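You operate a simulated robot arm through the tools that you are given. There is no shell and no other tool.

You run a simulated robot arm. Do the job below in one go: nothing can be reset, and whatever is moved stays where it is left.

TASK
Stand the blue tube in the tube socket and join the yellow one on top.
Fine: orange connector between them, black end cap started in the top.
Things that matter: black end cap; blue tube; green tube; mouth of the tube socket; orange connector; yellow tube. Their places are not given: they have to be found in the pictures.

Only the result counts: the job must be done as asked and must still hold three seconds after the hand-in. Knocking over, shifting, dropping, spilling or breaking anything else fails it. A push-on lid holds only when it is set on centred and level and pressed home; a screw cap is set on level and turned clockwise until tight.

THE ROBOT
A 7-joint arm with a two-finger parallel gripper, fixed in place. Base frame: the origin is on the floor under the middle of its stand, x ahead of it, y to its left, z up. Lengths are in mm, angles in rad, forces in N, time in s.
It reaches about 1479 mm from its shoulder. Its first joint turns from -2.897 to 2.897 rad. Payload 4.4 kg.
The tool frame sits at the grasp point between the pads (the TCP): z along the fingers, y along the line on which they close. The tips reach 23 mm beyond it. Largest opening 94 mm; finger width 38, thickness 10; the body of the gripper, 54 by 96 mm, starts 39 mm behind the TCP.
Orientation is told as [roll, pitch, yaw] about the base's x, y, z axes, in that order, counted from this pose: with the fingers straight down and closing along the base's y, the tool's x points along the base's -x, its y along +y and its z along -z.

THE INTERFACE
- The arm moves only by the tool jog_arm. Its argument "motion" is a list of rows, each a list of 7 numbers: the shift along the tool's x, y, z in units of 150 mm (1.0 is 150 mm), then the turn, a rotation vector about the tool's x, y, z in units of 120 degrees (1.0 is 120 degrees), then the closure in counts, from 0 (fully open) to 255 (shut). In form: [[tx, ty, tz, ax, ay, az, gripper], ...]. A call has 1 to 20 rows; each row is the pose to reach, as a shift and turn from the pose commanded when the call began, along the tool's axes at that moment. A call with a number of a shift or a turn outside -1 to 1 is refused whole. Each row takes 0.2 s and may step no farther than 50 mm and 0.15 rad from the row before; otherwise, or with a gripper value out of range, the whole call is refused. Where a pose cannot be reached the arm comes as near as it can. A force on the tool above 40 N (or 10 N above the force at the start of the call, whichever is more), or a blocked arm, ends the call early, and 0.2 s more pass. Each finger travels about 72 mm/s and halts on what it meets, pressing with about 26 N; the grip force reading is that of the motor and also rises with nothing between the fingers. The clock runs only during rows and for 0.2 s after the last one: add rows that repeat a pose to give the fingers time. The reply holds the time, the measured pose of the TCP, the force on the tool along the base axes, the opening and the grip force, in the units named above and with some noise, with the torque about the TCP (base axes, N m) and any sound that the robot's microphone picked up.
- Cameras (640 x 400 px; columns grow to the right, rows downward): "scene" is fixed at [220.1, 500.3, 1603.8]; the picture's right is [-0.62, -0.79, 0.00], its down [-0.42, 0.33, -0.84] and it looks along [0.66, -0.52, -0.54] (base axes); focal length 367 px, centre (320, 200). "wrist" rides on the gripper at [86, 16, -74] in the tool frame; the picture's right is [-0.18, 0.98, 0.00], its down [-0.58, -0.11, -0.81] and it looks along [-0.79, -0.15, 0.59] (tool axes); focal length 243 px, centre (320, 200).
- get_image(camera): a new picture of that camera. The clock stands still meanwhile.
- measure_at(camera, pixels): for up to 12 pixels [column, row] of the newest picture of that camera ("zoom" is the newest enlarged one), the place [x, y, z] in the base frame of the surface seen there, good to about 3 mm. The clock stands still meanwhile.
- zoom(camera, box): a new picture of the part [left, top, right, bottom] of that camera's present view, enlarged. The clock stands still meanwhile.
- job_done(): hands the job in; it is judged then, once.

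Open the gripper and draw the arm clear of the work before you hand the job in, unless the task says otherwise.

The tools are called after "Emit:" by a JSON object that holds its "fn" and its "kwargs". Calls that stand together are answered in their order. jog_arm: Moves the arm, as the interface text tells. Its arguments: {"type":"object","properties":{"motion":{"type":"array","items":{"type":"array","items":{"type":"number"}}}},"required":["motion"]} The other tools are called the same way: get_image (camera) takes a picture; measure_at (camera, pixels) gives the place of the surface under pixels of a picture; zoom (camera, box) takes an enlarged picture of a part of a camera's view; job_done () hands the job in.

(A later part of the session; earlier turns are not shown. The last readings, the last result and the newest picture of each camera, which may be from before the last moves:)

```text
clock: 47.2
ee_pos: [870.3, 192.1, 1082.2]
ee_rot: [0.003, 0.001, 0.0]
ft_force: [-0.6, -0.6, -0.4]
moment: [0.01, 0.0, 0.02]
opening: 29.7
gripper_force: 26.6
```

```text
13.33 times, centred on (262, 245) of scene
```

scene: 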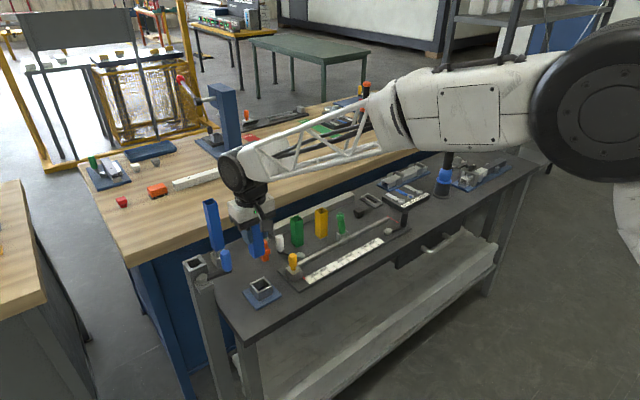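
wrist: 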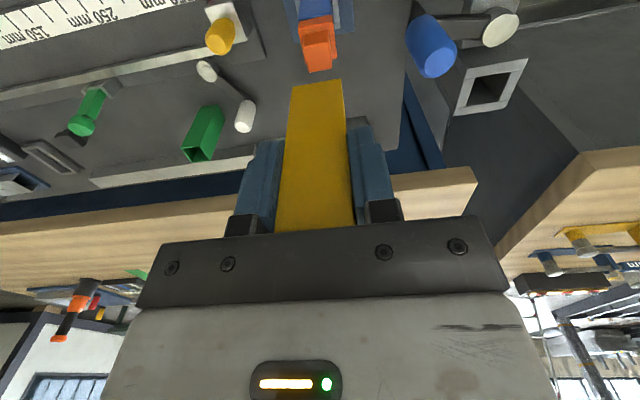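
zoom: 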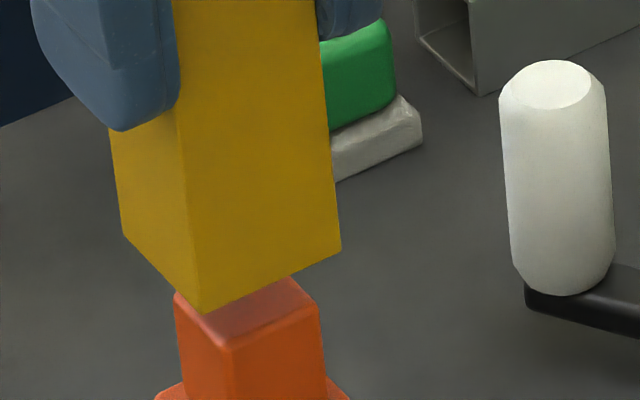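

I measure the yellow face and connector faces in the scene zoom (yellow +y: (140,200),(160,240),(180,270); −x: (230,260),(290,240),(250,200)).

Emit:
{"fn": "measure_at", "kwargs": {"camera": "zoom", "pixels": [[135, 200], [160, 240], [185, 280], [150, 180], [230, 270], [290, 240], [260, 200], [320, 220], [200, 306], [340, 248], [126, 234], [240, 150]]}}

Emit:
{"fn": "measure_at", "kwargs": {"camera": "zoom", "pixels": [[190, 330], [205, 360], [190, 370], [215, 380], [250, 360], [290, 340], [310, 370], [260, 390], [270, 300], [240, 330], [300, 305], [225, 340]]}}

Emit:
{"fn": "zoom", "kwargs": {"camera": "wrist", "box": [256, 30, 384, 110]}}

```text
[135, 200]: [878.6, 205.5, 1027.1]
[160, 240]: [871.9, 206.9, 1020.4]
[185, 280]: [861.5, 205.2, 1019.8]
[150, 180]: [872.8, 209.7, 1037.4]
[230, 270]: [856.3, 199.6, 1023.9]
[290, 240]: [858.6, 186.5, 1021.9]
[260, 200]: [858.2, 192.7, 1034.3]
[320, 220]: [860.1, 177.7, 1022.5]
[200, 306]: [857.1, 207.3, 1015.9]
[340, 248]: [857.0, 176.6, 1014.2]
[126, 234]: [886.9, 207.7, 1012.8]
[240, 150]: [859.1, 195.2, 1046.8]
```

```text
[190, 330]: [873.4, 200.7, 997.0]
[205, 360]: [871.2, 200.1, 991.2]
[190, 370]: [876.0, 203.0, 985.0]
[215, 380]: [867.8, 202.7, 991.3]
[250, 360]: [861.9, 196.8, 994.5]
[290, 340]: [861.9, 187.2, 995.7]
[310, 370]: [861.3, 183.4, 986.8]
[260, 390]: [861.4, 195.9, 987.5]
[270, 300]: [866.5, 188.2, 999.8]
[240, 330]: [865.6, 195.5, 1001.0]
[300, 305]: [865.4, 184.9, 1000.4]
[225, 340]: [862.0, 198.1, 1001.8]
```

```text
5.00 times, centred on (320, 70) of wrist
```

zoom: 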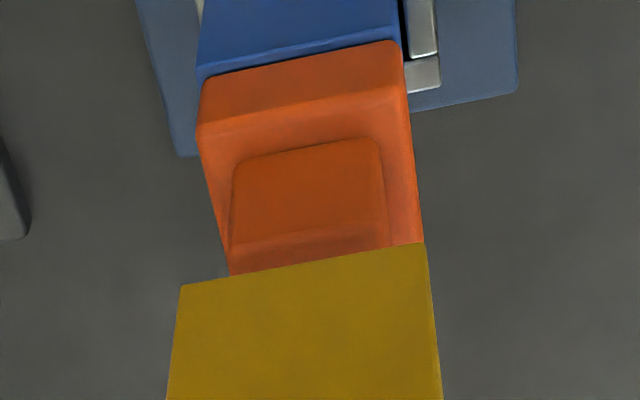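

Scene: yellow centre (873,192), connector plug (871.6,191.6). I confirm with the wrist zoom: yellow face and plug face/edges.

Emit:
{"fn": "measure_at", "kwargs": {"camera": "zoom", "pixels": [[220, 310], [300, 290], [390, 280], [250, 350], [350, 340], [186, 292], [422, 252], [260, 200], [320, 190], [370, 180], [236, 215], [384, 195]]}}

```text
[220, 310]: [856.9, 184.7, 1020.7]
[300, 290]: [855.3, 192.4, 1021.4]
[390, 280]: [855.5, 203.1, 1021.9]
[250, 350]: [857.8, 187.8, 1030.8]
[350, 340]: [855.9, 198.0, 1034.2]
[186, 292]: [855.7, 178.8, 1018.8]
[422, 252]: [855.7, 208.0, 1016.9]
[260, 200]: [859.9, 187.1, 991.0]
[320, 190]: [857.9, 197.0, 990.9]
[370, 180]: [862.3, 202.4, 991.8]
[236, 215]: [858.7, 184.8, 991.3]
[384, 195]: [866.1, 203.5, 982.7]
```

Both views give yellow ≈+1.4 mm in x relative to the plug and ~0 in y. I shift −1.3 mm in x and lower 12 mm.

Emit:
{"fn": "jog_arm", "kwargs": {"motion": [[0.0087, 0, 0, 0, 0, 0, 255], [0.0087, 0, 0.04, 0, 0, 0, 255], [0.0087, 0, 0.08, 0, 0, 0, 255], [0.0087, 0, 0.08, 0, 0, 0, 255]]}}

Emit:
{"fn": "zoom", "kwargs": {"camera": "wrist", "box": [256, 30, 384, 110]}}

Emit:
{"fn": "zoom", "kwargs": {"camera": "scene", "box": [238, 235, 286, 265]}}

```text
clock: 48.2
ee_pos: [867.4, 190.7, 1070.0]
ee_rot: [0.001, 0.0, 0.0]
ft_force: [0.1, -0.3, -1.1]
moment: [0.01, -0.01, 0.02]
opening: 29.4
gripper_force: 26.1
```

```text
5.00 times, centred on (320, 70) of wrist
```

zoom: 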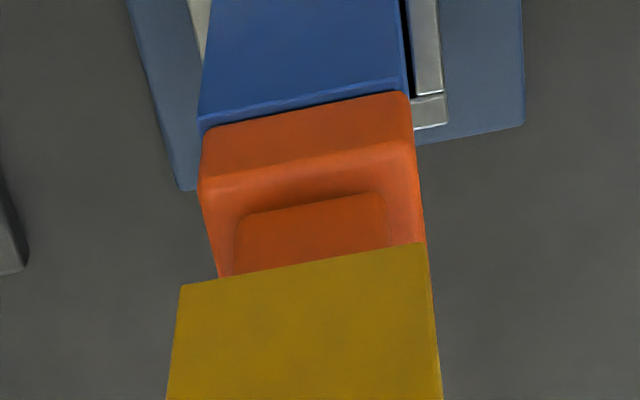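

```text
13.33 times, centred on (262, 250) of scene
```

zoom: 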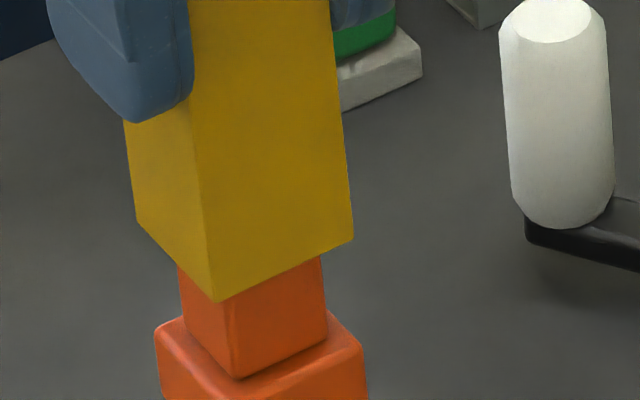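

Columns line up well in the scene view (yellow centre u 244.5 vs expected 242.8). I lower 6 mm gently and check for contact.

Emit:
{"fn": "jog_arm", "kwargs": {"motion": [[0, 0, 0.01, 0, 0, 0, 255], [0, 0, 0.02, 0, 0, 0, 255], [0, 0, 0.03, 0, 0, 0, 255], [0, 0, 0.04, 0, 0, 0, 255], [0, 0, 0.04, 0, 0, 0, 255]]}}

Emit:
{"fn": "zoom", "kwargs": {"camera": "scene", "box": [238, 235, 286, 265]}}

```text
clock: 49.4
ee_pos: [867.6, 190.9, 1063.9]
ee_rot: [-0.001, 0.001, 0.0]
ft_force: [-0.7, -0.1, -0.5]
moment: [0.05, -0.03, -0.01]
opening: 29.4
gripper_force: 25.7
```

```text
13.33 times, centred on (262, 250) of scene
```

zoom: 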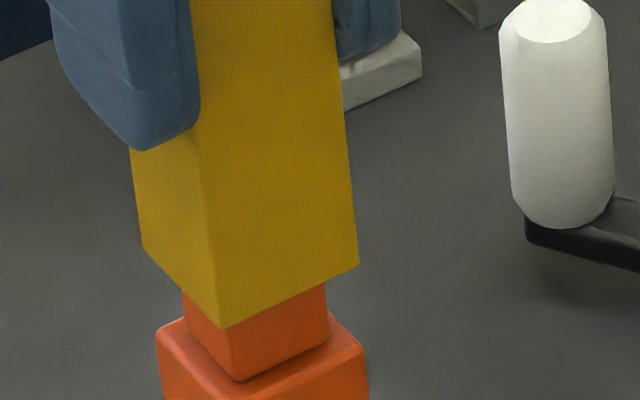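

No contact; the yellow is sliding over the plug. I lower another 12 mm and read the force.

Emit:
{"fn": "jog_arm", "kwargs": {"motion": [[0, 0, 0.0133, 0, 0, 0, 255], [0, 0, 0.0267, 0, 0, 0, 255], [0, 0, 0.04, 0, 0, 0, 255], [0, 0, 0.0533, 0, 0, 0, 255], [0, 0, 0.0667, 0, 0, 0, 255], [0, 0, 0.08, 0, 0, 0, 255], [0, 0, 0.08, 0, 0, 0, 255]]}}

Emit:
{"fn": "zoom", "kwargs": {"camera": "scene", "box": [238, 235, 286, 265]}}

Emit:
{"fn": "zoom", "kwargs": {"camera": "wrist", "box": [256, 30, 384, 110]}}

```text
clock: 51.0
ee_pos: [866.5, 191.5, 1052.6]
ee_rot: [0.0, -0.001, 0.0]
ft_force: [-0.4, -0.1, -0.4]
moment: [-0.01, -0.02, 0.0]
opening: 29.6
gripper_force: 25.9
```

```text
13.33 times, centred on (262, 250) of scene
```

zoom: 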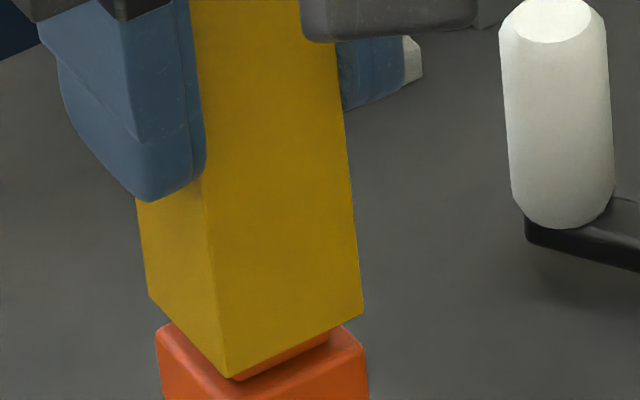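

```text
5.00 times, centred on (320, 70) of wrist
```

zoom: 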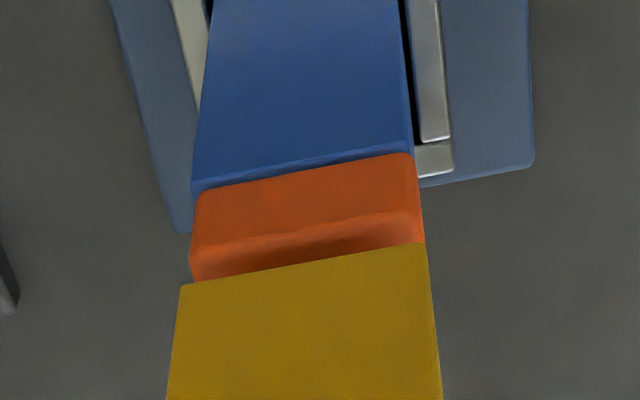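

The plug is well inside; ~8 mm remain to the flange. I lower 6 mm more.

Emit:
{"fn": "jog_arm", "kwargs": {"motion": [[0, 0, 0.01, 0, 0, 0, 255], [0, 0, 0.02, 0, 0, 0, 255], [0, 0, 0.03, 0, 0, 0, 255], [0, 0, 0.04, 0, 0, 0, 255], [0, 0, 0.04, 0, 0, 0, 255]]}}

Emit:
{"fn": "zoom", "kwargs": {"camera": "scene", "box": [238, 240, 286, 270]}}

```text
clock: 52.2
ee_pos: [867.9, 190.3, 1047.1]
ee_rot: [0.002, 0.0, 0.001]
ft_force: [0.6, -0.2, -0.3]
moment: [0.0, 0.02, 0.02]
opening: 29.9
gripper_force: 25.9
```

```text
13.33 times, centred on (262, 255) of scene
```

zoom: 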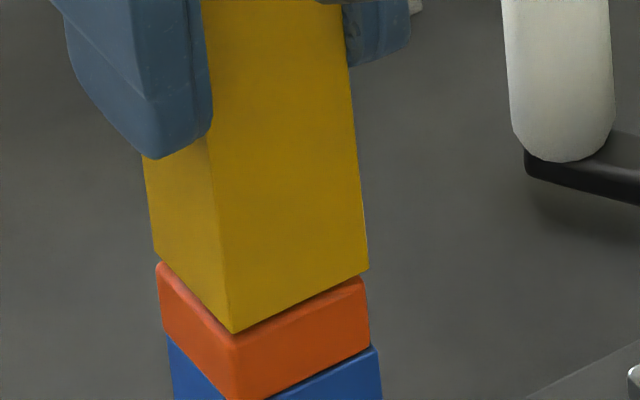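

Almost there: a ~1–2 mm gap to the flange remains. I lower 2.5 mm in fine rows and check the force.

Emit:
{"fn": "jog_arm", "kwargs": {"motion": [[0, 0, 0.005, 0, 0, 0, 255], [0, 0, 0.01, 0, 0, 0, 255], [0, 0, 0.0167, 0, 0, 0, 255], [0, 0, 0.0167, 0, 0, 0, 255]]}}

```text
clock: 53.2
ee_pos: [868.5, 190.6, 1043.0]
ee_rot: [0.001, -0.001, 0.0]
ft_force: [-0.1, 0.2, -0.3]
moment: [-0.03, -0.01, -0.01]
opening: 30.0
gripper_force: 26.4
```

Still no contact. I lower another 1.5 mm.

Emit:
{"fn": "jog_arm", "kwargs": {"motion": [[0, 0, 0.005, 0, 0, 0, 255], [0, 0, 0.01, 0, 0, 0, 255], [0, 0, 0.01, 0, 0, 0, 255]]}}

Emit:
{"fn": "zoom", "kwargs": {"camera": "scene", "box": [238, 240, 286, 270]}}

```text
clock: 54.0
ee_pos: [868.7, 190.8, 1043.0]
ee_rot: [0.001, -0.001, 0.0]
ft_force: [0.4, -1.3, 7.0]
moment: [-0.07, -0.12, -0.01]
opening: 29.5
gripper_force: 26.6
```

```text
13.33 times, centred on (262, 255) of scene
```

zoom: 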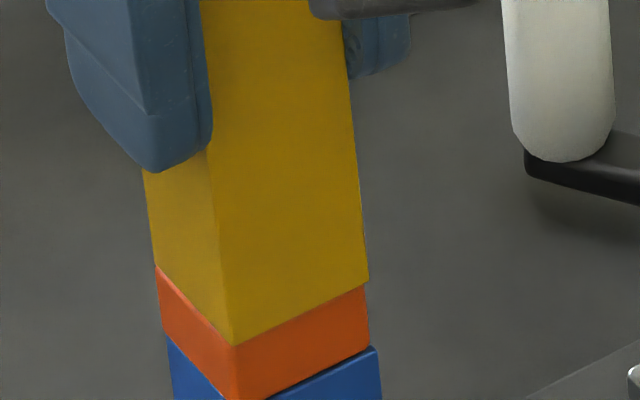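

Contact at 7 N; the yellow sits on the flange. I press 0.5 mm more, ease off, and open to about 44 mm.

Emit:
{"fn": "jog_arm", "kwargs": {"motion": [[0, 0, 0.0035, 0, 0, 0, 255], [0, 0, 0.0035, 0, 0, 0, 255], [0, 0, -0.002, 0, 0, 0, 255], [0, 0, -0.002, 0, 0, 0, 255], [0, 0, -0.002, 0, 0, 0, 165], [0, 0, -0.002, 0, 0, 0, 140], [0, 0, -0.002, 0, 0, 0, 136], [0, 0, -0.002, 0, 0, 0, 136]]}}

Emit:
{"fn": "zoom", "kwargs": {"camera": "scene", "box": [222, 215, 302, 265]}}

```text
clock: 55.8
ee_pos: [867.3, 190.3, 1042.9]
ee_rot: [-0.001, 0.0, 0.0]
ft_force: [-0.4, -0.6, 0.1]
moment: [0.04, -0.05, -0.01]
opening: 43.9
gripper_force: 0.1
```

```text
8.00 times, centred on (262, 240) of scene
```

zoom: 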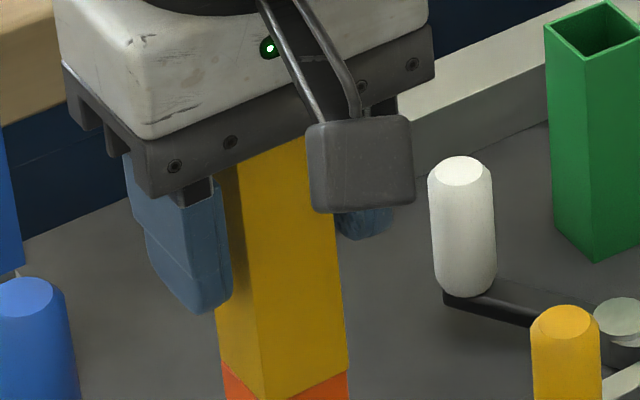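

Released; the yellow stands. I rise 120 mm straight up and inspect the stack.

Emit:
{"fn": "jog_arm", "kwargs": {"motion": [[0, 0, -0.08, 0, 0, 0, 136], [0, 0, -0.28, 0, 0, 0, 136], [0, 0, -0.55, 0, 0, 0, 136], [0, 0, -0.8, 0, 0, 0, 136], [0, 0, -0.8, 0, 0, 0, 136]]}}

Emit:
{"fn": "zoom", "kwargs": {"camera": "scene", "box": [198, 210, 326, 290]}}

Emit:
{"fn": "zoom", "kwargs": {"camera": "scene", "box": [340, 190, 380, 215]}}

```text
clock: 57.0
ee_pos: [866.9, 189.2, 1161.6]
ee_rot: [-0.001, 0.0, 0.002]
ft_force: [0.7, 0.6, 0.4]
moment: [0.03, 0.01, 0.0]
opening: 44.0
gripper_force: 0.1
```

```text
5.00 times, centred on (262, 250) of scene
```

zoom: 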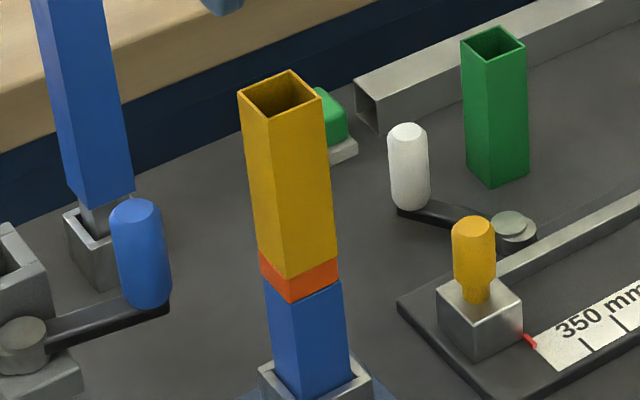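

```text
16.00 times, centred on (360, 202) of scene
```

zoom: 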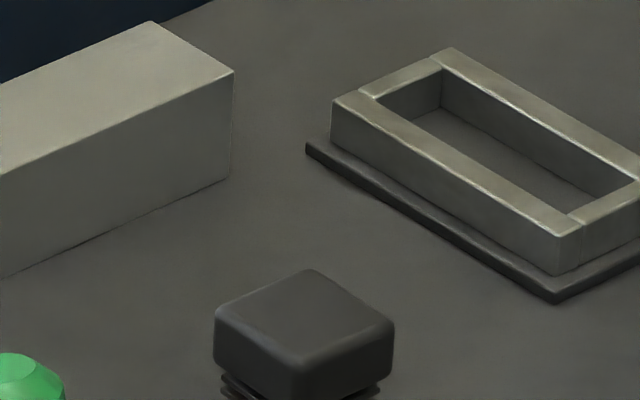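

The stack stands: blue, orange, yellow. Now I examine the black cap closely.

Emit:
{"fn": "zoom", "kwargs": {"camera": "scene", "box": [340, 198, 380, 223]}}

```text
16.00 times, centred on (360, 210) of scene
```

zoom: 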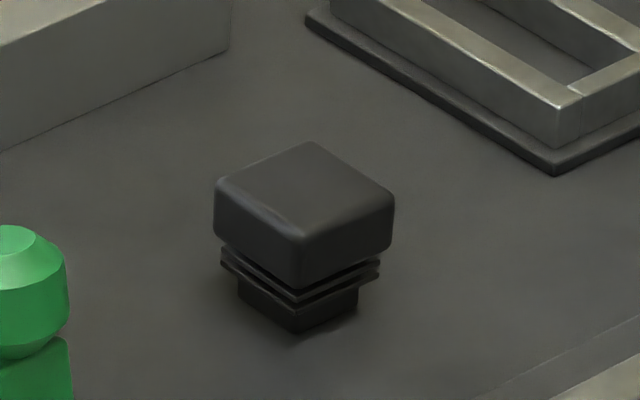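

The cap's head is a square block with ribbed plug below. I measure its faces and top.

Emit:
{"fn": "measure_at", "kwargs": {"camera": "zoom", "pixels": [[230, 215], [255, 235], [280, 255], [240, 230], [320, 260], [350, 245], [380, 225], [340, 230], [300, 180], [250, 185], [350, 190], [300, 215]]}}

Emit:
{"fn": "measure_at", "kwargs": {"camera": "zoom", "pixels": [[225, 248], [224, 262], [298, 298], [378, 262], [375, 275], [250, 300], [280, 315], [320, 315], [345, 305], [297, 333], [218, 185], [390, 190]]}}

```text
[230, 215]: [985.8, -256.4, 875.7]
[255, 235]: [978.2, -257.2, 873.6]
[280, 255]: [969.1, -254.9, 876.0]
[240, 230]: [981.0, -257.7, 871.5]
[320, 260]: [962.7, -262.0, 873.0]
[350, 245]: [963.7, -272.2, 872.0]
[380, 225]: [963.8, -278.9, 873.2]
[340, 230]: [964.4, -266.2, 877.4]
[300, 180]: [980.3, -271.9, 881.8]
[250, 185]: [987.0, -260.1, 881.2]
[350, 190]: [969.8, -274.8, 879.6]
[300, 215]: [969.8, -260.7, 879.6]
```

```text
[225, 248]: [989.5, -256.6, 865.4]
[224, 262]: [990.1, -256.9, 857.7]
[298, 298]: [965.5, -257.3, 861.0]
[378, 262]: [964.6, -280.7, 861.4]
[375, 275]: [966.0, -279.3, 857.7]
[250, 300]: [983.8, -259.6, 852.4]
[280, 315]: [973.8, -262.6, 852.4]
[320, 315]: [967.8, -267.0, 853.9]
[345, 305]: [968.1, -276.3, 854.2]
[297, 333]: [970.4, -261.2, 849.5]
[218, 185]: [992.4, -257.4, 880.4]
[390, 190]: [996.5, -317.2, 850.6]
```

Cap head centre ≈(978.4,-271), head z ≈867–881, ribs below. I check how close the tray at upper right is to the finger path.

Emit:
{"fn": "measure_at", "kwargs": {"camera": "zoom", "pixels": [[308, 16], [335, 5], [555, 170], [555, 140], [450, 85], [580, 105], [637, 135], [20, 235], [40, 290], [60, 360], [400, 60], [5, 110]]}}

```text
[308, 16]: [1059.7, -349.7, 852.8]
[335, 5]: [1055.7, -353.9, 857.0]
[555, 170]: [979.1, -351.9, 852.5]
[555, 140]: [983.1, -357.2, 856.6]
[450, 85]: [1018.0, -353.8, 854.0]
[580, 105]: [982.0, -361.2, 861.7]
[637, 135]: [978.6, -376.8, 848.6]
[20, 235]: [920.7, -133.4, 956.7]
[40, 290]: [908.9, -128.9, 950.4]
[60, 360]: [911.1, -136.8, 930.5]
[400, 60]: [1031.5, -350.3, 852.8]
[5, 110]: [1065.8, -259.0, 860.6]
```

The tray lies beyond y=−350, so it's clear. Now I measure the yellow tube's rim on the stack in scene and wrist views for the cap's target.

Emit:
{"fn": "zoom", "kwargs": {"camera": "scene", "box": [236, 218, 276, 243]}}

Emit:
{"fn": "get_image", "kwargs": {"camera": "wrist"}}

```text
16.00 times, centred on (256, 230) of scene
```

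zoom: 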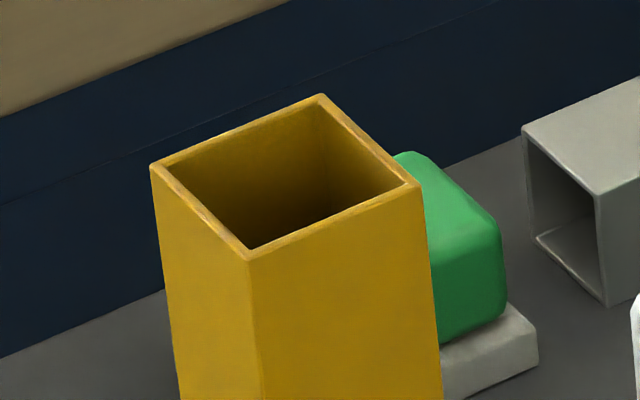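

```text
taken
```

wrist: 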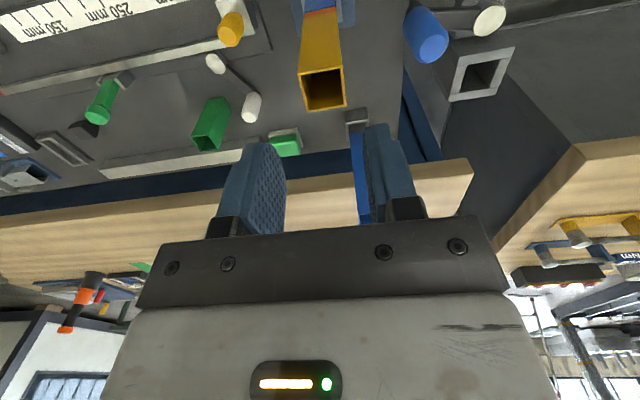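

Rim corners are (152,168),(322,95),(420,185),(247,258). I measure three points on each wall plus both faces.

Emit:
{"fn": "measure_at", "kwargs": {"camera": "zoom", "pixels": [[200, 211], [175, 188], [224, 234], [237, 133], [200, 148], [280, 115], [370, 142], [347, 120], [398, 166], [335, 220], [290, 240], [380, 202]]}}

Emit:
{"fn": "measure_at", "kwargs": {"camera": "zoom", "pixels": [[170, 220], [200, 280], [220, 330], [230, 260], [190, 350], [210, 240], [300, 290], [350, 260], [400, 230], [280, 340], [350, 350], [410, 300]]}}

Emit:
{"fn": "zoom", "kwargs": {"camera": "wrist", "box": [272, 50, 368, 110]}}

```text
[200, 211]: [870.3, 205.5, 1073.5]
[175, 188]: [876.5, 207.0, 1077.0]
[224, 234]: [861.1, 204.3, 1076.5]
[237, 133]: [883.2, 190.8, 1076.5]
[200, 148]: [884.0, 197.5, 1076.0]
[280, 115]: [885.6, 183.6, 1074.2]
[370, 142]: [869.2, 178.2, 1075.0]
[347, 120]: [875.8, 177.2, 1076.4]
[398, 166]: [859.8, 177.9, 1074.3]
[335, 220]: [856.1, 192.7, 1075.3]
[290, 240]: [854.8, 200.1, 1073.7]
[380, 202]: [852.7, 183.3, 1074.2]
```

```text
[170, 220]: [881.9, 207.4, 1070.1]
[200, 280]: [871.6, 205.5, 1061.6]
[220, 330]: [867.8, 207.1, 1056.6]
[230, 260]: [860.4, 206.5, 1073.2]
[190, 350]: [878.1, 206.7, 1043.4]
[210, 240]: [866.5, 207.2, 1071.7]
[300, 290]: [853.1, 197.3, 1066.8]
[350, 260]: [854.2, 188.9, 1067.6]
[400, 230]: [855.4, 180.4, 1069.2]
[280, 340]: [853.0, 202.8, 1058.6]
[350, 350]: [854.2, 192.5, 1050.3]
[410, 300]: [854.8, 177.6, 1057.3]
```

```text
6.67 times, centred on (320, 80) of wrist
```

zoom: 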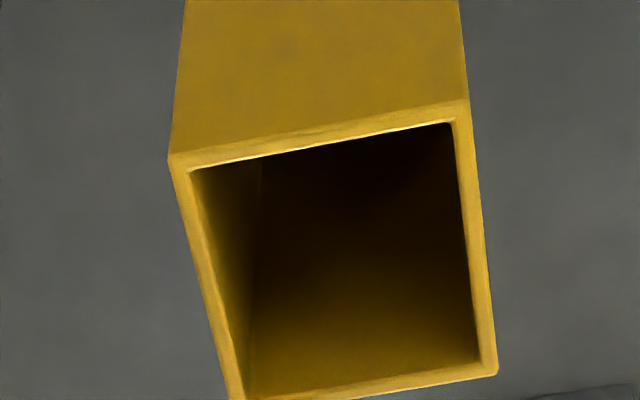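

Yellow rim centre is (869.3,191.7), z 1075. Cap centre ≈(978.6,-271.4). I travel (+109.4,−463.2) in four equal calls at this height.

Emit:
{"fn": "jog_arm", "kwargs": {"motion": [[-0.0608, -0.2573, 0, 0, 0, 0, 136], [-0.1215, -0.5147, 0, 0, 0, 0, 136], [-0.1823, -0.772, 0, 0, 0, 0, 136]]}}

Emit:
{"fn": "jog_arm", "kwargs": {"motion": [[-0.0608, -0.2573, 0, 0, 0, 0, 136], [-0.1215, -0.5147, 0, 0, 0, 0, 136], [-0.1823, -0.772, 0, 0, 0, 0, 136]]}}

Emit:
{"fn": "jog_arm", "kwargs": {"motion": [[-0.0608, -0.2573, 0, 0, 0, 0, 136], [-0.1215, -0.5147, 0, 0, 0, 0, 136], [-0.1823, -0.772, 0, 0, 0, 0, 136]]}}

Emit:
{"fn": "jog_arm", "kwargs": {"motion": [[-0.0608, -0.2573, 0, 0, 0, 0, 136], [-0.1215, -0.5147, 0, 0, 0, 0, 136], [-0.1823, -0.772, 0, 0, 0, 0, 136], [-0.1823, -0.772, 0, 0, 0, 0, 136]]}}

Emit:
{"fn": "jog_arm", "kwargs": {"motion": [[0, 0, 0.33, 0, 0, 0, 136], [0, 0, 0.66, 0, 0, 0, 136], [0, 0, 0.99, 0, 0, 0, 136], [0, 0, 0.99, 0, 0, 0, 136]]}}

Emit:
{"fn": "get_image", "kwargs": {"camera": "wrist"}}

```text
clock: 57.8
ee_pos: [895.2, 75.0, 1162.4]
ee_rot: [0.0, 0.001, 0.0]
ft_force: [-0.1, -0.5, 0.4]
moment: [0.03, 0.0, 0.0]
opening: 44.1
gripper_force: 0.0
```

```text
clock: 58.6
ee_pos: [921.6, -41.4, 1161.1]
ee_rot: [-0.001, 0.001, 0.0]
ft_force: [0.6, -0.1, 0.4]
moment: [0.01, -0.01, 0.0]
opening: 44.0
gripper_force: 0.1
```

```text
clock: 59.4
ee_pos: [948.9, -157.9, 1163.0]
ee_rot: [0.0, -0.003, 0.002]
ft_force: [-0.4, 0.1, 1.0]
moment: [-0.01, -0.01, -0.02]
opening: 44.0
gripper_force: 0.1
```

```text
clock: 60.4
ee_pos: [976.4, -271.1, 1162.7]
ee_rot: [0.002, 0.001, 0.001]
ft_force: [-0.2, 0.4, 0.1]
moment: [0.05, -0.03, -0.01]
opening: 43.9
gripper_force: 0.0
```

```text
clock: 61.4
ee_pos: [979.9, -270.0, 1016.1]
ee_rot: [0.001, 0.0, 0.0]
ft_force: [-0.4, 0.2, 0.2]
moment: [-0.04, -0.03, 0.03]
opening: 43.9
gripper_force: 0.3
```

```text
taken
```

wrist: 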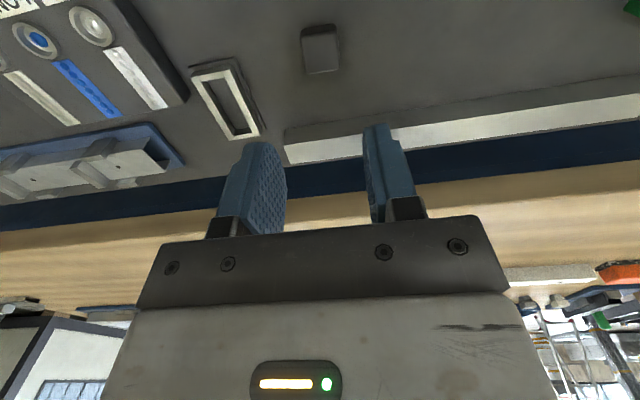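

The cap is in line at (322,50). I lower 80 mm (tips ≈911, cap top 881) for a closer look.

Emit:
{"fn": "jog_arm", "kwargs": {"motion": [[0, 0, 0.27, 0, 0, 0, 136], [0, 0, 0.5333, 0, 0, 0, 136], [0, 0, 0.5333, 0, 0, 0, 136], [0, 0, 0.5333, 0, 0, 0, 136]]}}

Emit:
{"fn": "get_image", "kwargs": {"camera": "wrist"}}

Emit:
{"fn": "zoom", "kwargs": {"camera": "wrist", "box": [256, 80, 384, 160]}}

```text
clock: 62.4
ee_pos: [977.6, -270.1, 933.6]
ee_rot: [0.001, 0.001, 0.002]
ft_force: [-0.5, 0.6, -0.2]
moment: [-0.02, -0.02, 0.01]
opening: 44.0
gripper_force: 0.1
```

```text
taken
```

wrist: 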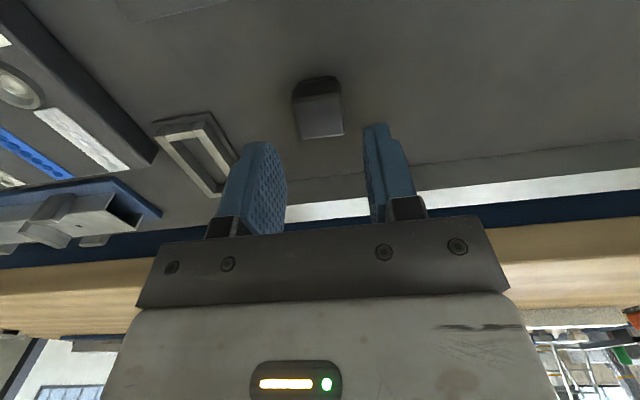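

```text
5.00 times, centred on (320, 120) of wrist
```

zoom: 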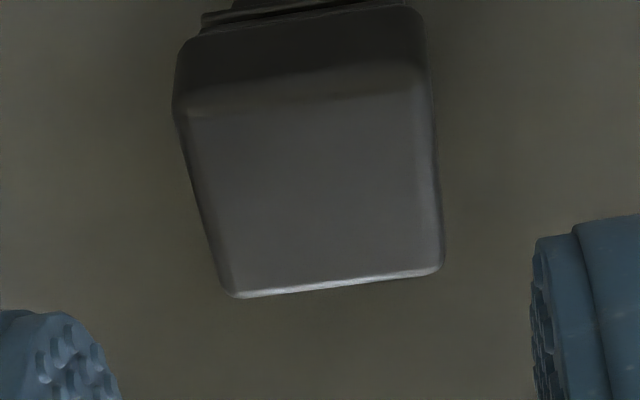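

The cap's top is centred at column ≈320, right on the TCP axis. I measure its edges for x and z.

Emit:
{"fn": "measure_at", "kwargs": {"camera": "zoom", "pixels": [[190, 120], [205, 190], [225, 270], [428, 110], [434, 190], [438, 255], [310, 85], [310, 60], [340, 278], [310, 180], [250, 60], [380, 45]]}}

```text
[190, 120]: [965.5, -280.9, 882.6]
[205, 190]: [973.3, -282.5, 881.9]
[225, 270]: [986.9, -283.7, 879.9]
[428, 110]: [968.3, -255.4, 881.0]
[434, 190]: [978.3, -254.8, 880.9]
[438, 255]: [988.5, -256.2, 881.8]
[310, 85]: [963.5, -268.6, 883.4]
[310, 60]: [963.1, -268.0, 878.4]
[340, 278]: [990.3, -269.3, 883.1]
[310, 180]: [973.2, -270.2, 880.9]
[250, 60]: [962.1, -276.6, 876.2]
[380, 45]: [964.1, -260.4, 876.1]
```

The cap head is centred under the TCP ((978,-270.5), top 881.5). I lower 41 mm to TCP ≈892 so the tips stop ~2 mm above the head's underside.

Emit:
{"fn": "jog_arm", "kwargs": {"motion": [[0, 0, 0.1, 0, 0, 0, 136], [0, 0, 0.2, 0, 0, 0, 136], [0, 0, 0.2733, 0, 0, 0, 136], [0, 0, 0.2733, 0, 0, 0, 136], [0, 0, 0.2733, 0, 0, 0, 136]]}}

Emit:
{"fn": "zoom", "kwargs": {"camera": "wrist", "box": [224, 80, 416, 200]}}

Emit:
{"fn": "zoom", "kwargs": {"camera": "scene", "box": [330, 185, 394, 225]}}

```text
clock: 63.6
ee_pos: [977.1, -271.0, 892.2]
ee_rot: [0.0, -0.001, 0.002]
ft_force: [-0.8, 0.6, -0.3]
moment: [-0.02, -0.01, -0.01]
opening: 44.1
gripper_force: 0.0
```

```text
3.33 times, centred on (320, 140) of wrist
```

zoom: 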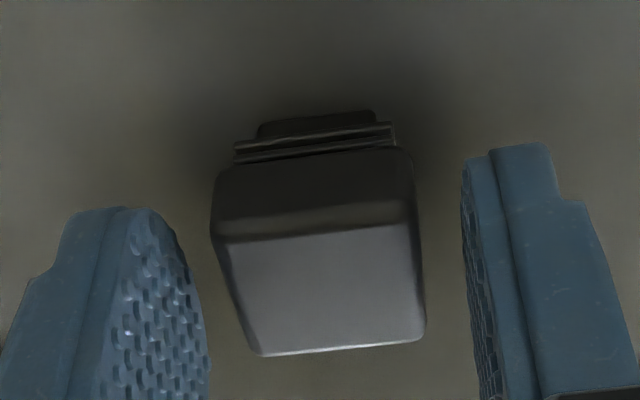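

```text
10.00 times, centred on (362, 205) of scene
```

zoom: 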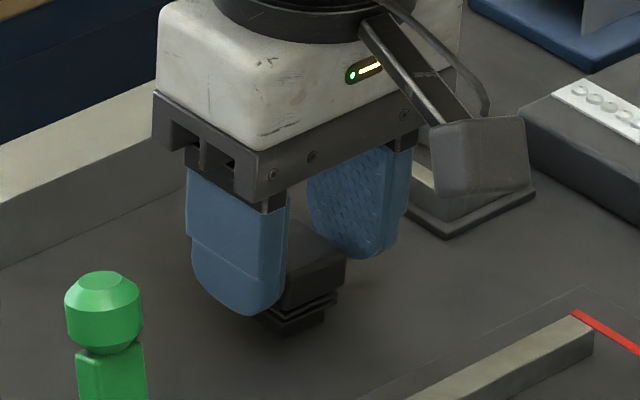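

The head sits between the pads' lower halves. I close the gripper.

Emit:
{"fn": "jog_arm", "kwargs": {"motion": [[0, 0, 0, 0, 0, 0, 170], [0, 0, 0, 0, 0, 0, 210], [0, 0, 0, 0, 0, 0, 255], [0, 0, 0, 0, 0, 0, 255], [0, 0, 0, 0, 0, 0, 255]]}}

Emit:
{"fn": "jog_arm", "kwargs": {"motion": [[0, 0, -0.05, 0, 0, 0, 255], [0, 0, -0.15, 0, 0, 0, 255], [0, 0, -0.2667, 0, 0, 0, 255], [0, 0, -0.2667, 0, 0, 0, 255]]}}

Emit:
{"fn": "zoom", "kwargs": {"camera": "wrist", "box": [224, 80, 416, 200]}}

Emit:
{"fn": "zoom", "kwargs": {"camera": "scene", "box": [330, 175, 394, 215]}}

```text
clock: 64.8
ee_pos: [976.5, -271.0, 892.5]
ee_rot: [0.0, 0.001, -0.001]
ft_force: [-1.2, -0.3, -0.5]
moment: [-0.02, 0.02, 0.04]
opening: 28.8
gripper_force: 26.3
```

```text
clock: 65.8
ee_pos: [977.0, -271.5, 933.6]
ee_rot: [0.0, 0.0, 0.0]
ft_force: [0.1, 0.4, -0.1]
moment: [-0.02, -0.01, 0.02]
opening: 28.5
gripper_force: 25.9
```

```text
3.33 times, centred on (320, 140) of wrist
```

zoom: 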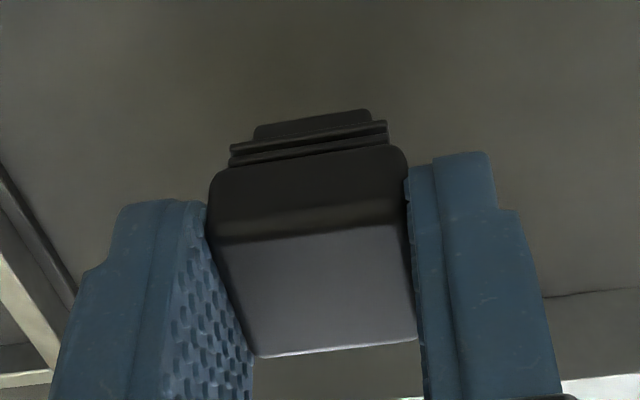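

```text
10.00 times, centred on (362, 195) of scene
```

zoom: 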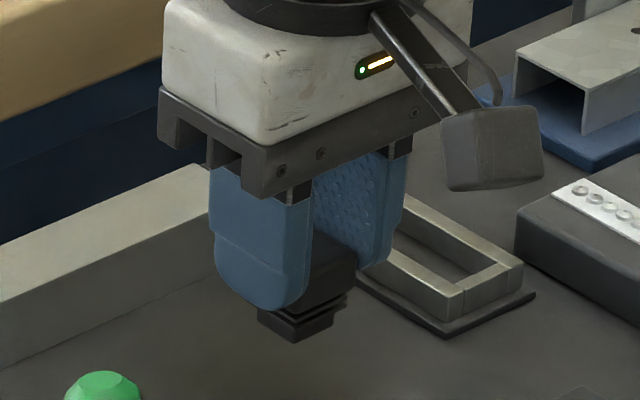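

Cap gripped (28.6 mm wide head) and level. I raise 230 mm in two calls, then travel (−108.5,+463.2) back to the stack.

Emit:
{"fn": "jog_arm", "kwargs": {"motion": [[0, 0, -0.25, 0, 0, 0, 255], [0, 0, -0.5, 0, 0, 0, 255], [0, 0, -0.7667, 0, 0, 0, 255]]}}

Emit:
{"fn": "jog_arm", "kwargs": {"motion": [[0, 0, -0.25, 0, 0, 0, 255], [0, 0, -0.5, 0, 0, 0, 255], [0, 0, -0.7667, 0, 0, 0, 255], [0, 0, -0.7667, 0, 0, 0, 255]]}}

Emit:
{"fn": "jog_arm", "kwargs": {"motion": [[0.0603, 0.2573, 0, 0, 0, 0, 255], [0.1206, 0.5147, 0, 0, 0, 0, 255], [0.1808, 0.772, 0, 0, 0, 0, 255]]}}

Emit:
{"fn": "jog_arm", "kwargs": {"motion": [[0.0603, 0.2573, 0, 0, 0, 0, 255], [0.1206, 0.5147, 0, 0, 0, 0, 255], [0.1808, 0.772, 0, 0, 0, 0, 255]]}}

Emit:
{"fn": "jog_arm", "kwargs": {"motion": [[0.0603, 0.2573, 0, 0, 0, 0, 255], [0.1206, 0.5147, 0, 0, 0, 0, 255], [0.1808, 0.772, 0, 0, 0, 0, 255]]}}

Emit:
{"fn": "jog_arm", "kwargs": {"motion": [[0.0603, 0.2573, 0, 0, 0, 0, 255], [0.1206, 0.5147, 0, 0, 0, 0, 255], [0.1808, 0.772, 0, 0, 0, 0, 255], [0.1808, 0.772, 0, 0, 0, 0, 255], [0.1808, 0.772, 0, 0, 0, 0, 255]]}}

Emit:
{"fn": "get_image", "kwargs": {"camera": "wrist"}}

Emit:
{"fn": "zoom", "kwargs": {"camera": "scene", "box": [198, 185, 326, 265]}}

```text
clock: 66.6
ee_pos: [975.9, -273.2, 1048.1]
ee_rot: [0.0, 0.002, 0.0]
ft_force: [0.5, -0.1, -0.9]
moment: [0.04, -0.02, 0.01]
opening: 28.4
gripper_force: 25.7
```

```text
clock: 67.6
ee_pos: [976.0, -270.8, 1164.9]
ee_rot: [0.001, 0.0, 0.0]
ft_force: [0.2, -0.5, 0.6]
moment: [0.0, 0.01, 0.04]
opening: 28.8
gripper_force: 25.9
```

```text
clock: 68.4
ee_pos: [948.9, -157.4, 1164.8]
ee_rot: [0.001, 0.001, 0.0]
ft_force: [-0.1, 0.4, -0.6]
moment: [0.01, -0.01, 0.0]
opening: 28.5
gripper_force: 25.7
```

```text
clock: 69.2
ee_pos: [924.2, -42.8, 1164.8]
ee_rot: [0.001, -0.001, -0.002]
ft_force: [0.5, 0.3, -0.5]
moment: [0.0, -0.01, 0.01]
opening: 28.1
gripper_force: 26.0
```

```text
clock: 70.0
ee_pos: [893.3, 74.2, 1160.8]
ee_rot: [-0.001, 0.0, 0.0]
ft_force: [0.9, 0.2, 0.2]
moment: [-0.05, -0.03, 0.03]
opening: 28.7
gripper_force: 26.3
```

```text
clock: 71.2
ee_pos: [869.7, 191.3, 1161.5]
ee_rot: [-0.001, 0.001, 0.001]
ft_force: [0.6, 0.0, -0.4]
moment: [0.02, -0.05, 0.01]
opening: 28.9
gripper_force: 25.5
```

```text
taken
```

wrist: 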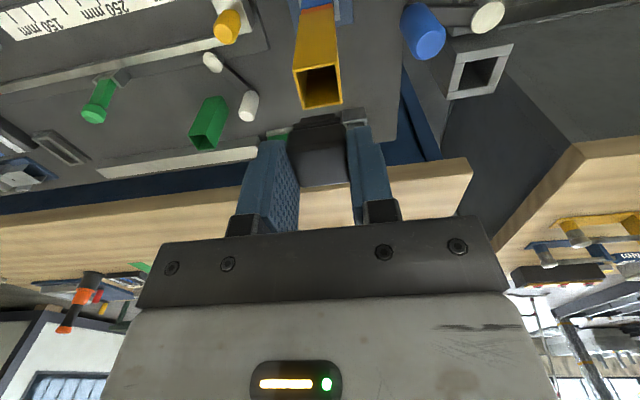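

```text
5.00 times, centred on (262, 225) of scene
```

zoom: 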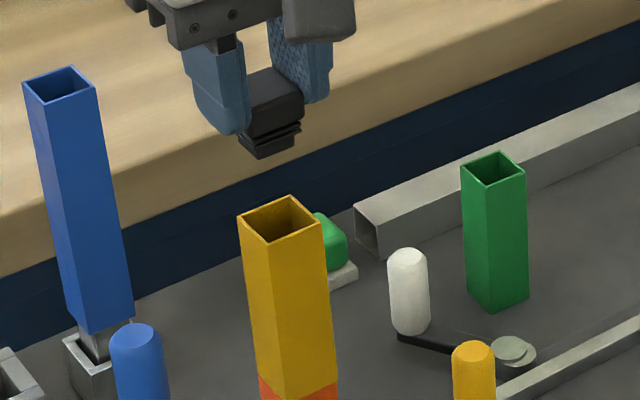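

The cap hovers above the yellow mouth. I take the same wrist zoom as before release to compare the alignment.

Emit:
{"fn": "zoom", "kwargs": {"camera": "wrist", "box": [272, 50, 368, 110]}}

```text
6.67 times, centred on (320, 80) of wrist
```

zoom: 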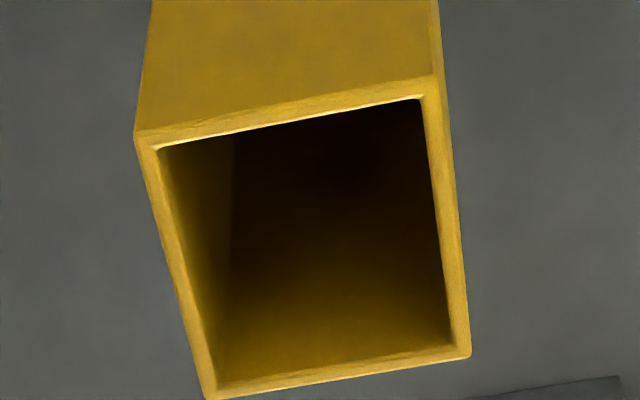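

The view shifted ~5 px (≈3 mm in y) against the earlier reference, so I rely on direct measurement. I lower 28 mm and compare cap and rim in both cameras.

Emit:
{"fn": "jog_arm", "kwargs": {"motion": [[0, 0, 0.0933, 0, 0, 0, 255], [0, 0, 0.1867, 0, 0, 0, 255], [0, 0, 0.1867, 0, 0, 0, 255], [0, 0, 0.1867, 0, 0, 0, 255]]}}

Emit:
{"fn": "zoom", "kwargs": {"camera": "wrist", "box": [256, 50, 384, 130]}}

Emit:
{"fn": "zoom", "kwargs": {"camera": "scene", "box": [232, 210, 280, 240]}}

```text
clock: 72.2
ee_pos: [869.9, 191.5, 1134.8]
ee_rot: [-0.001, -0.001, -0.001]
ft_force: [0.5, 0.7, -0.2]
moment: [0.0, 0.01, -0.03]
opening: 28.6
gripper_force: 25.7
```

```text
5.00 times, centred on (320, 90) of wrist
```

zoom: 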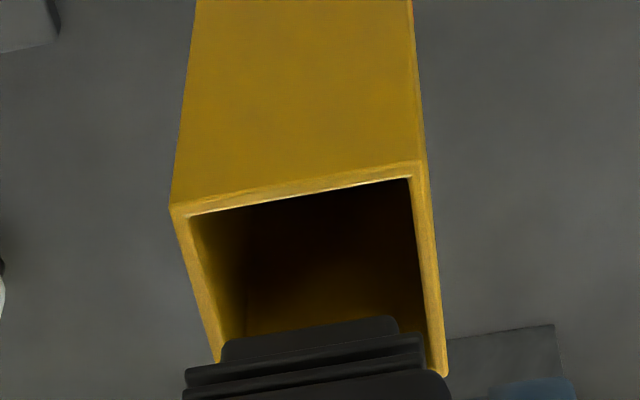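

```text
13.33 times, centred on (256, 225) of scene
```

zoom: 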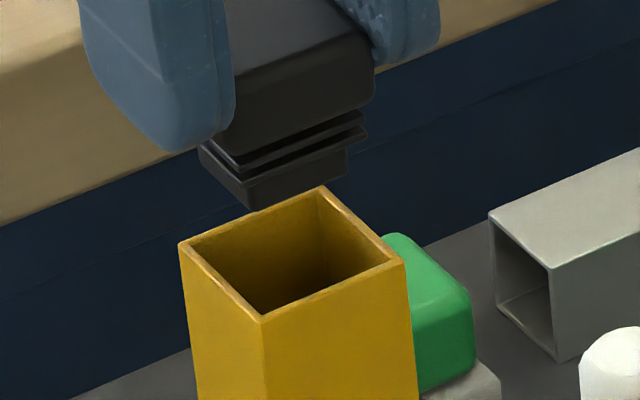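

I measure cap parts and rim in the scene zoom: nose faces (220,165),(235,190),(270,195),(330,165), head −x face (300,80),(350,80), rim walls.

Emit:
{"fn": "measure_at", "kwargs": {"camera": "zoom", "pixels": [[225, 175], [240, 195], [270, 192], [300, 182], [335, 165], [280, 105], [320, 85], [360, 75], [250, 112], [250, 207], [300, 120], [345, 100]]}}

Emit:
{"fn": "measure_at", "kwargs": {"camera": "zoom", "pixels": [[220, 280], [200, 260], [245, 304], [250, 216], [215, 231], [290, 201], [365, 224], [345, 206], [385, 244], [335, 291], [300, 305], [375, 273]]}}

Emit:
{"fn": "zoom", "kwargs": {"camera": "wrist", "box": [256, 70, 384, 150]}}

```text
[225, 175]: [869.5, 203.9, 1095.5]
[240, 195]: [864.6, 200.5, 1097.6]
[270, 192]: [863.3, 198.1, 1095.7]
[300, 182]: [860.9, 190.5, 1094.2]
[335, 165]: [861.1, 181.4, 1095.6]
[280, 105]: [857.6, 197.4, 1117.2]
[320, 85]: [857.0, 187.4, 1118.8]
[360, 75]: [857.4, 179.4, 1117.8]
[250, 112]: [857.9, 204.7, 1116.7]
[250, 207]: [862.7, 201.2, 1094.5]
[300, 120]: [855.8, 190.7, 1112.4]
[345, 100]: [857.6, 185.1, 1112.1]
```

```text
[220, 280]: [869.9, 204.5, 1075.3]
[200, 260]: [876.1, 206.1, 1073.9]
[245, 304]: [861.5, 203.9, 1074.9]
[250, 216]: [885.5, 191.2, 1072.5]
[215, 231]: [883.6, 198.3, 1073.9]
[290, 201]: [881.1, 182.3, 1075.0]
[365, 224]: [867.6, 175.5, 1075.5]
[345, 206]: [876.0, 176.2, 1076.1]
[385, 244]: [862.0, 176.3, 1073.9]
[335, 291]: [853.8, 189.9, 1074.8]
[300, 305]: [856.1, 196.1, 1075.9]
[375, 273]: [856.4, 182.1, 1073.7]
```

```text
5.00 times, centred on (320, 110) of wrist
```

zoom: 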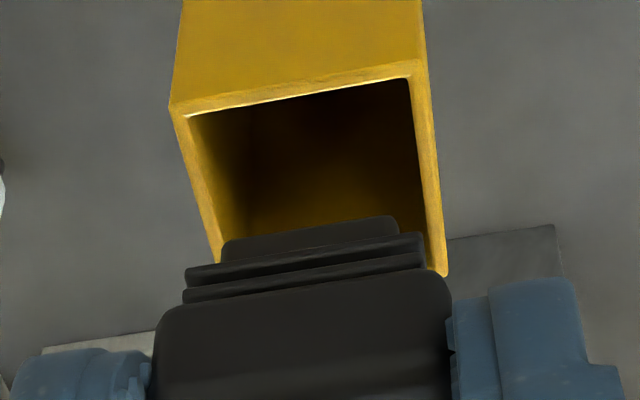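

I measure the cap nose/ribs/head faces and the rim in the wrist zoom.

Emit:
{"fn": "measure_at", "kwargs": {"camera": "zoom", "pixels": [[235, 250], [310, 235], [385, 225], [226, 252], [396, 222], [190, 276], [420, 242], [200, 350], [300, 330], [430, 310], [170, 340], [445, 300]]}}

Emit:
{"fn": "measure_at", "kwargs": {"camera": "zoom", "pixels": [[185, 130], [195, 170], [208, 220], [422, 110], [430, 170], [437, 240], [220, 104], [300, 88], [380, 73], [250, 50], [300, 50], [380, 30]]}}

```text
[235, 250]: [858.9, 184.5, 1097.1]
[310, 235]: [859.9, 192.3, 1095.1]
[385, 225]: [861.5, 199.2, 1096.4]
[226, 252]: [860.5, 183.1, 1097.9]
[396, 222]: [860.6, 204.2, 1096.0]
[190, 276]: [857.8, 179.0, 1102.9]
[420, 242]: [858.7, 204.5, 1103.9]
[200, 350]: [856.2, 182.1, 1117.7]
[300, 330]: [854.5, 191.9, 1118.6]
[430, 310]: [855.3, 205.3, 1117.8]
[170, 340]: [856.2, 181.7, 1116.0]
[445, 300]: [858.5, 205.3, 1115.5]
```

```text
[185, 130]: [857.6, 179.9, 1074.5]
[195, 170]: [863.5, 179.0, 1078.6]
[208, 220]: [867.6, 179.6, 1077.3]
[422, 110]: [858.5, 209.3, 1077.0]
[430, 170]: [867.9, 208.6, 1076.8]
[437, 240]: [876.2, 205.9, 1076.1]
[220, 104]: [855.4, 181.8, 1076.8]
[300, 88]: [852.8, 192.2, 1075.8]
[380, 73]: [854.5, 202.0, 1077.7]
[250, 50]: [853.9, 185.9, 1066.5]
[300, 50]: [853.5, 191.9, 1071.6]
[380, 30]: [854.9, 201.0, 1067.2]
```

Average of both cameras: cap is about (+1.5,+0.4) mm off the rim centre. I correct by (−1.4,−0.4), lower 13 mm to just above the rim, and look again.

Emit:
{"fn": "jog_arm", "kwargs": {"motion": [[0.0093, -0.0027, 0, 0, 0, 0, 255], [0.0093, -0.0027, 0.0433, 0, 0, 0, 255], [0.0093, -0.0027, 0.0867, 0, 0, 0, 255], [0.0093, -0.0027, 0.0867, 0, 0, 0, 255]]}}

Emit:
{"fn": "zoom", "kwargs": {"camera": "wrist", "box": [256, 70, 384, 150]}}

Emit:
{"fn": "zoom", "kwargs": {"camera": "scene", "box": [232, 210, 280, 240]}}

```text
clock: 73.2
ee_pos: [869.0, 189.8, 1123.1]
ee_rot: [-0.001, 0.001, -0.001]
ft_force: [0.3, -0.1, -0.4]
moment: [0.0, -0.02, 0.0]
opening: 28.7
gripper_force: 26.2
```

```text
5.00 times, centred on (320, 110) of wrist
```

zoom: 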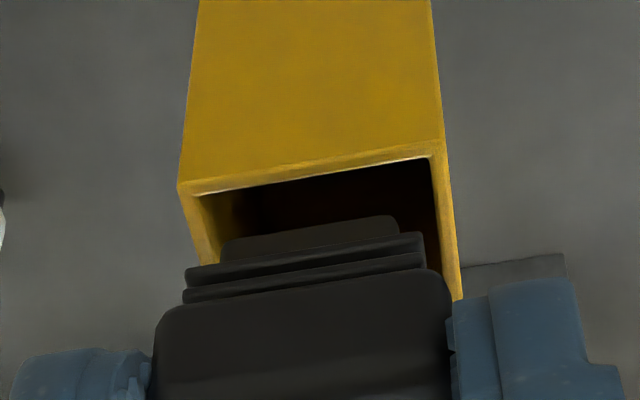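

```text
13.33 times, centred on (256, 225) of scene
```

zoom: 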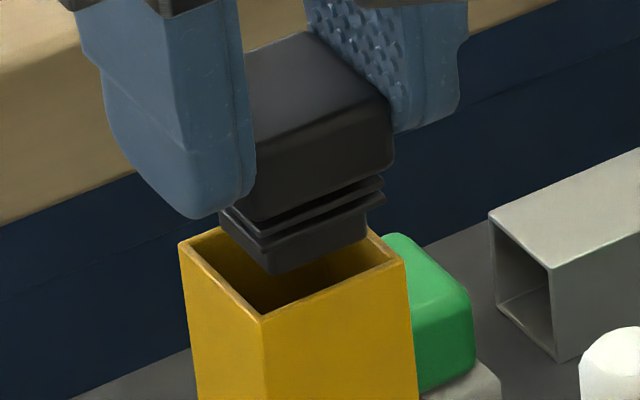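

Scene geometry looks nearly aligned (residual ~0.1 mm along u). I measure again in the scene zoom for the depth direction.

Emit:
{"fn": "measure_at", "kwargs": {"camera": "zoom", "pixels": [[285, 260], [310, 252], [340, 242], [358, 232], [320, 244], [270, 185], [310, 165], [350, 155], [380, 140], [330, 150], [290, 200], [370, 165]]}}

Emit:
{"fn": "measure_at", "kwargs": {"camera": "zoom", "pixels": [[335, 291], [300, 305], [375, 273], [320, 298], [355, 282], [280, 340], [320, 330], [360, 310], [400, 290], [390, 340], [300, 370], [340, 360]]}}

Emit:
{"fn": "measure_at", "kwargs": {"camera": "zoom", "pixels": [[235, 235], [245, 250], [260, 265], [228, 232], [230, 215], [225, 225], [220, 280], [200, 260], [245, 304], [210, 300], [230, 330], [220, 370]]}}

```text
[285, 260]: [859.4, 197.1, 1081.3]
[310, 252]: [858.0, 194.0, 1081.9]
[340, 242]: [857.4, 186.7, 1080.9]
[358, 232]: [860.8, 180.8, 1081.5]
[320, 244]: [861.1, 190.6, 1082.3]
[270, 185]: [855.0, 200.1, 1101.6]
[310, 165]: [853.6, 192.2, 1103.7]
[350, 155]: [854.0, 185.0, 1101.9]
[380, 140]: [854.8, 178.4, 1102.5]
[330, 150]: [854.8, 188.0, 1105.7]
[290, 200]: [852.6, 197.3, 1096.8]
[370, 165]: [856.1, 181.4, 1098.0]
```

```text
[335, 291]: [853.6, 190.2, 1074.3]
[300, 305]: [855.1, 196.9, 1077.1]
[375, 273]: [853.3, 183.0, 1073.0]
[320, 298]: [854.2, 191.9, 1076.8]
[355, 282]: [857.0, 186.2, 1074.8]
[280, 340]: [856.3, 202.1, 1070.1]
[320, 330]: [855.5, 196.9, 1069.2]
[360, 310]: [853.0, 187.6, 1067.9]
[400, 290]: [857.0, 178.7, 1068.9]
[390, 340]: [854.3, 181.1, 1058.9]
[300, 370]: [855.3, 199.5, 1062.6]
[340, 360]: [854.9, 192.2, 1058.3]
```

```text
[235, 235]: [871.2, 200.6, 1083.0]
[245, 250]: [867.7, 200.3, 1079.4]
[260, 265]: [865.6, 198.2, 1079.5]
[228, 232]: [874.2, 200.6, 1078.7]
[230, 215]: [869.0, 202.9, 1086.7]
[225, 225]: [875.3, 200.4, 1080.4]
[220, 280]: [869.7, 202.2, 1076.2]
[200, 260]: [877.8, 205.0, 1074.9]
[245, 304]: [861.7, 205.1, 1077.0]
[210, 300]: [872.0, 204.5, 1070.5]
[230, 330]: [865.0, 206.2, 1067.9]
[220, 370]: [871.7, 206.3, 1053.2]
```

Scene now gives offset ≈(−0.5,−0.5) mm. I check once more in the wrist zoom.

Emit:
{"fn": "zoom", "kwargs": {"camera": "wrist", "box": [264, 80, 376, 150]}}

```text
5.71 times, centred on (320, 115) of wrist
```

zoom: 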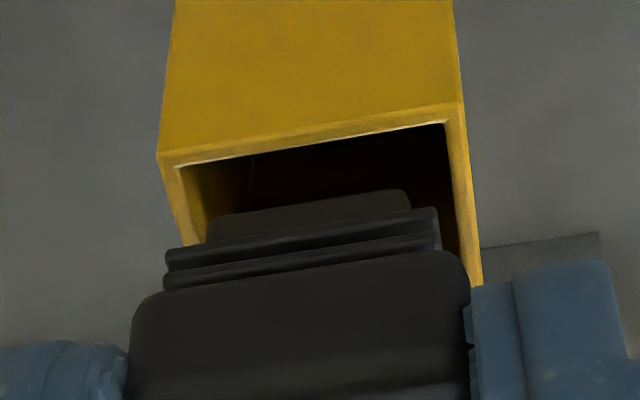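

In the wrist view the nose gap is ~19 px left versus ~40 px right, i.e. the cap is ~0.9 mm too far to −y. I shift +0.8 mm in y (+0.2 in x) and re-image before lowering.

Emit:
{"fn": "jog_arm", "kwargs": {"motion": [[-0.0013, 0.0053, 0, 0, 0, 0, 255], [-0.0013, 0.0053, 0, 0, 0, 0, 255], [-0.0013, 0.0053, 0, 0, 0, 0, 255]]}}

Emit:
{"fn": "zoom", "kwargs": {"camera": "wrist", "box": [264, 80, 376, 150]}}

Emit:
{"fn": "zoom", "kwargs": {"camera": "scene", "box": [236, 212, 276, 237]}}

```text
clock: 74.0
ee_pos: [867.1, 191.0, 1121.3]
ee_rot: [0.0, -0.001, 0.0]
ft_force: [-0.1, 0.1, 0.1]
moment: [0.0, -0.01, 0.01]
opening: 28.7
gripper_force: 26.0
```

```text
5.71 times, centred on (320, 115) of wrist
```

zoom: 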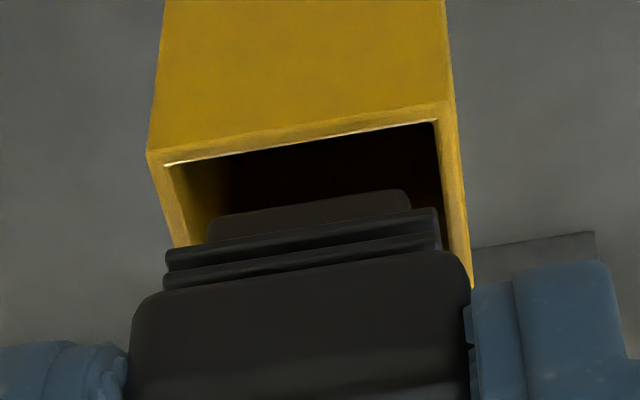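

```text
16.00 times, centred on (256, 224) of scene
```

zoom: 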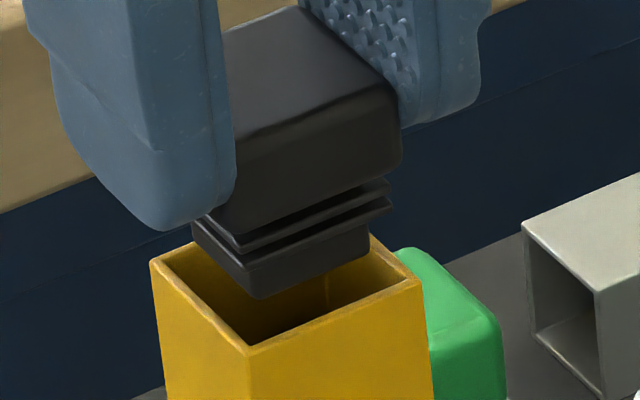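

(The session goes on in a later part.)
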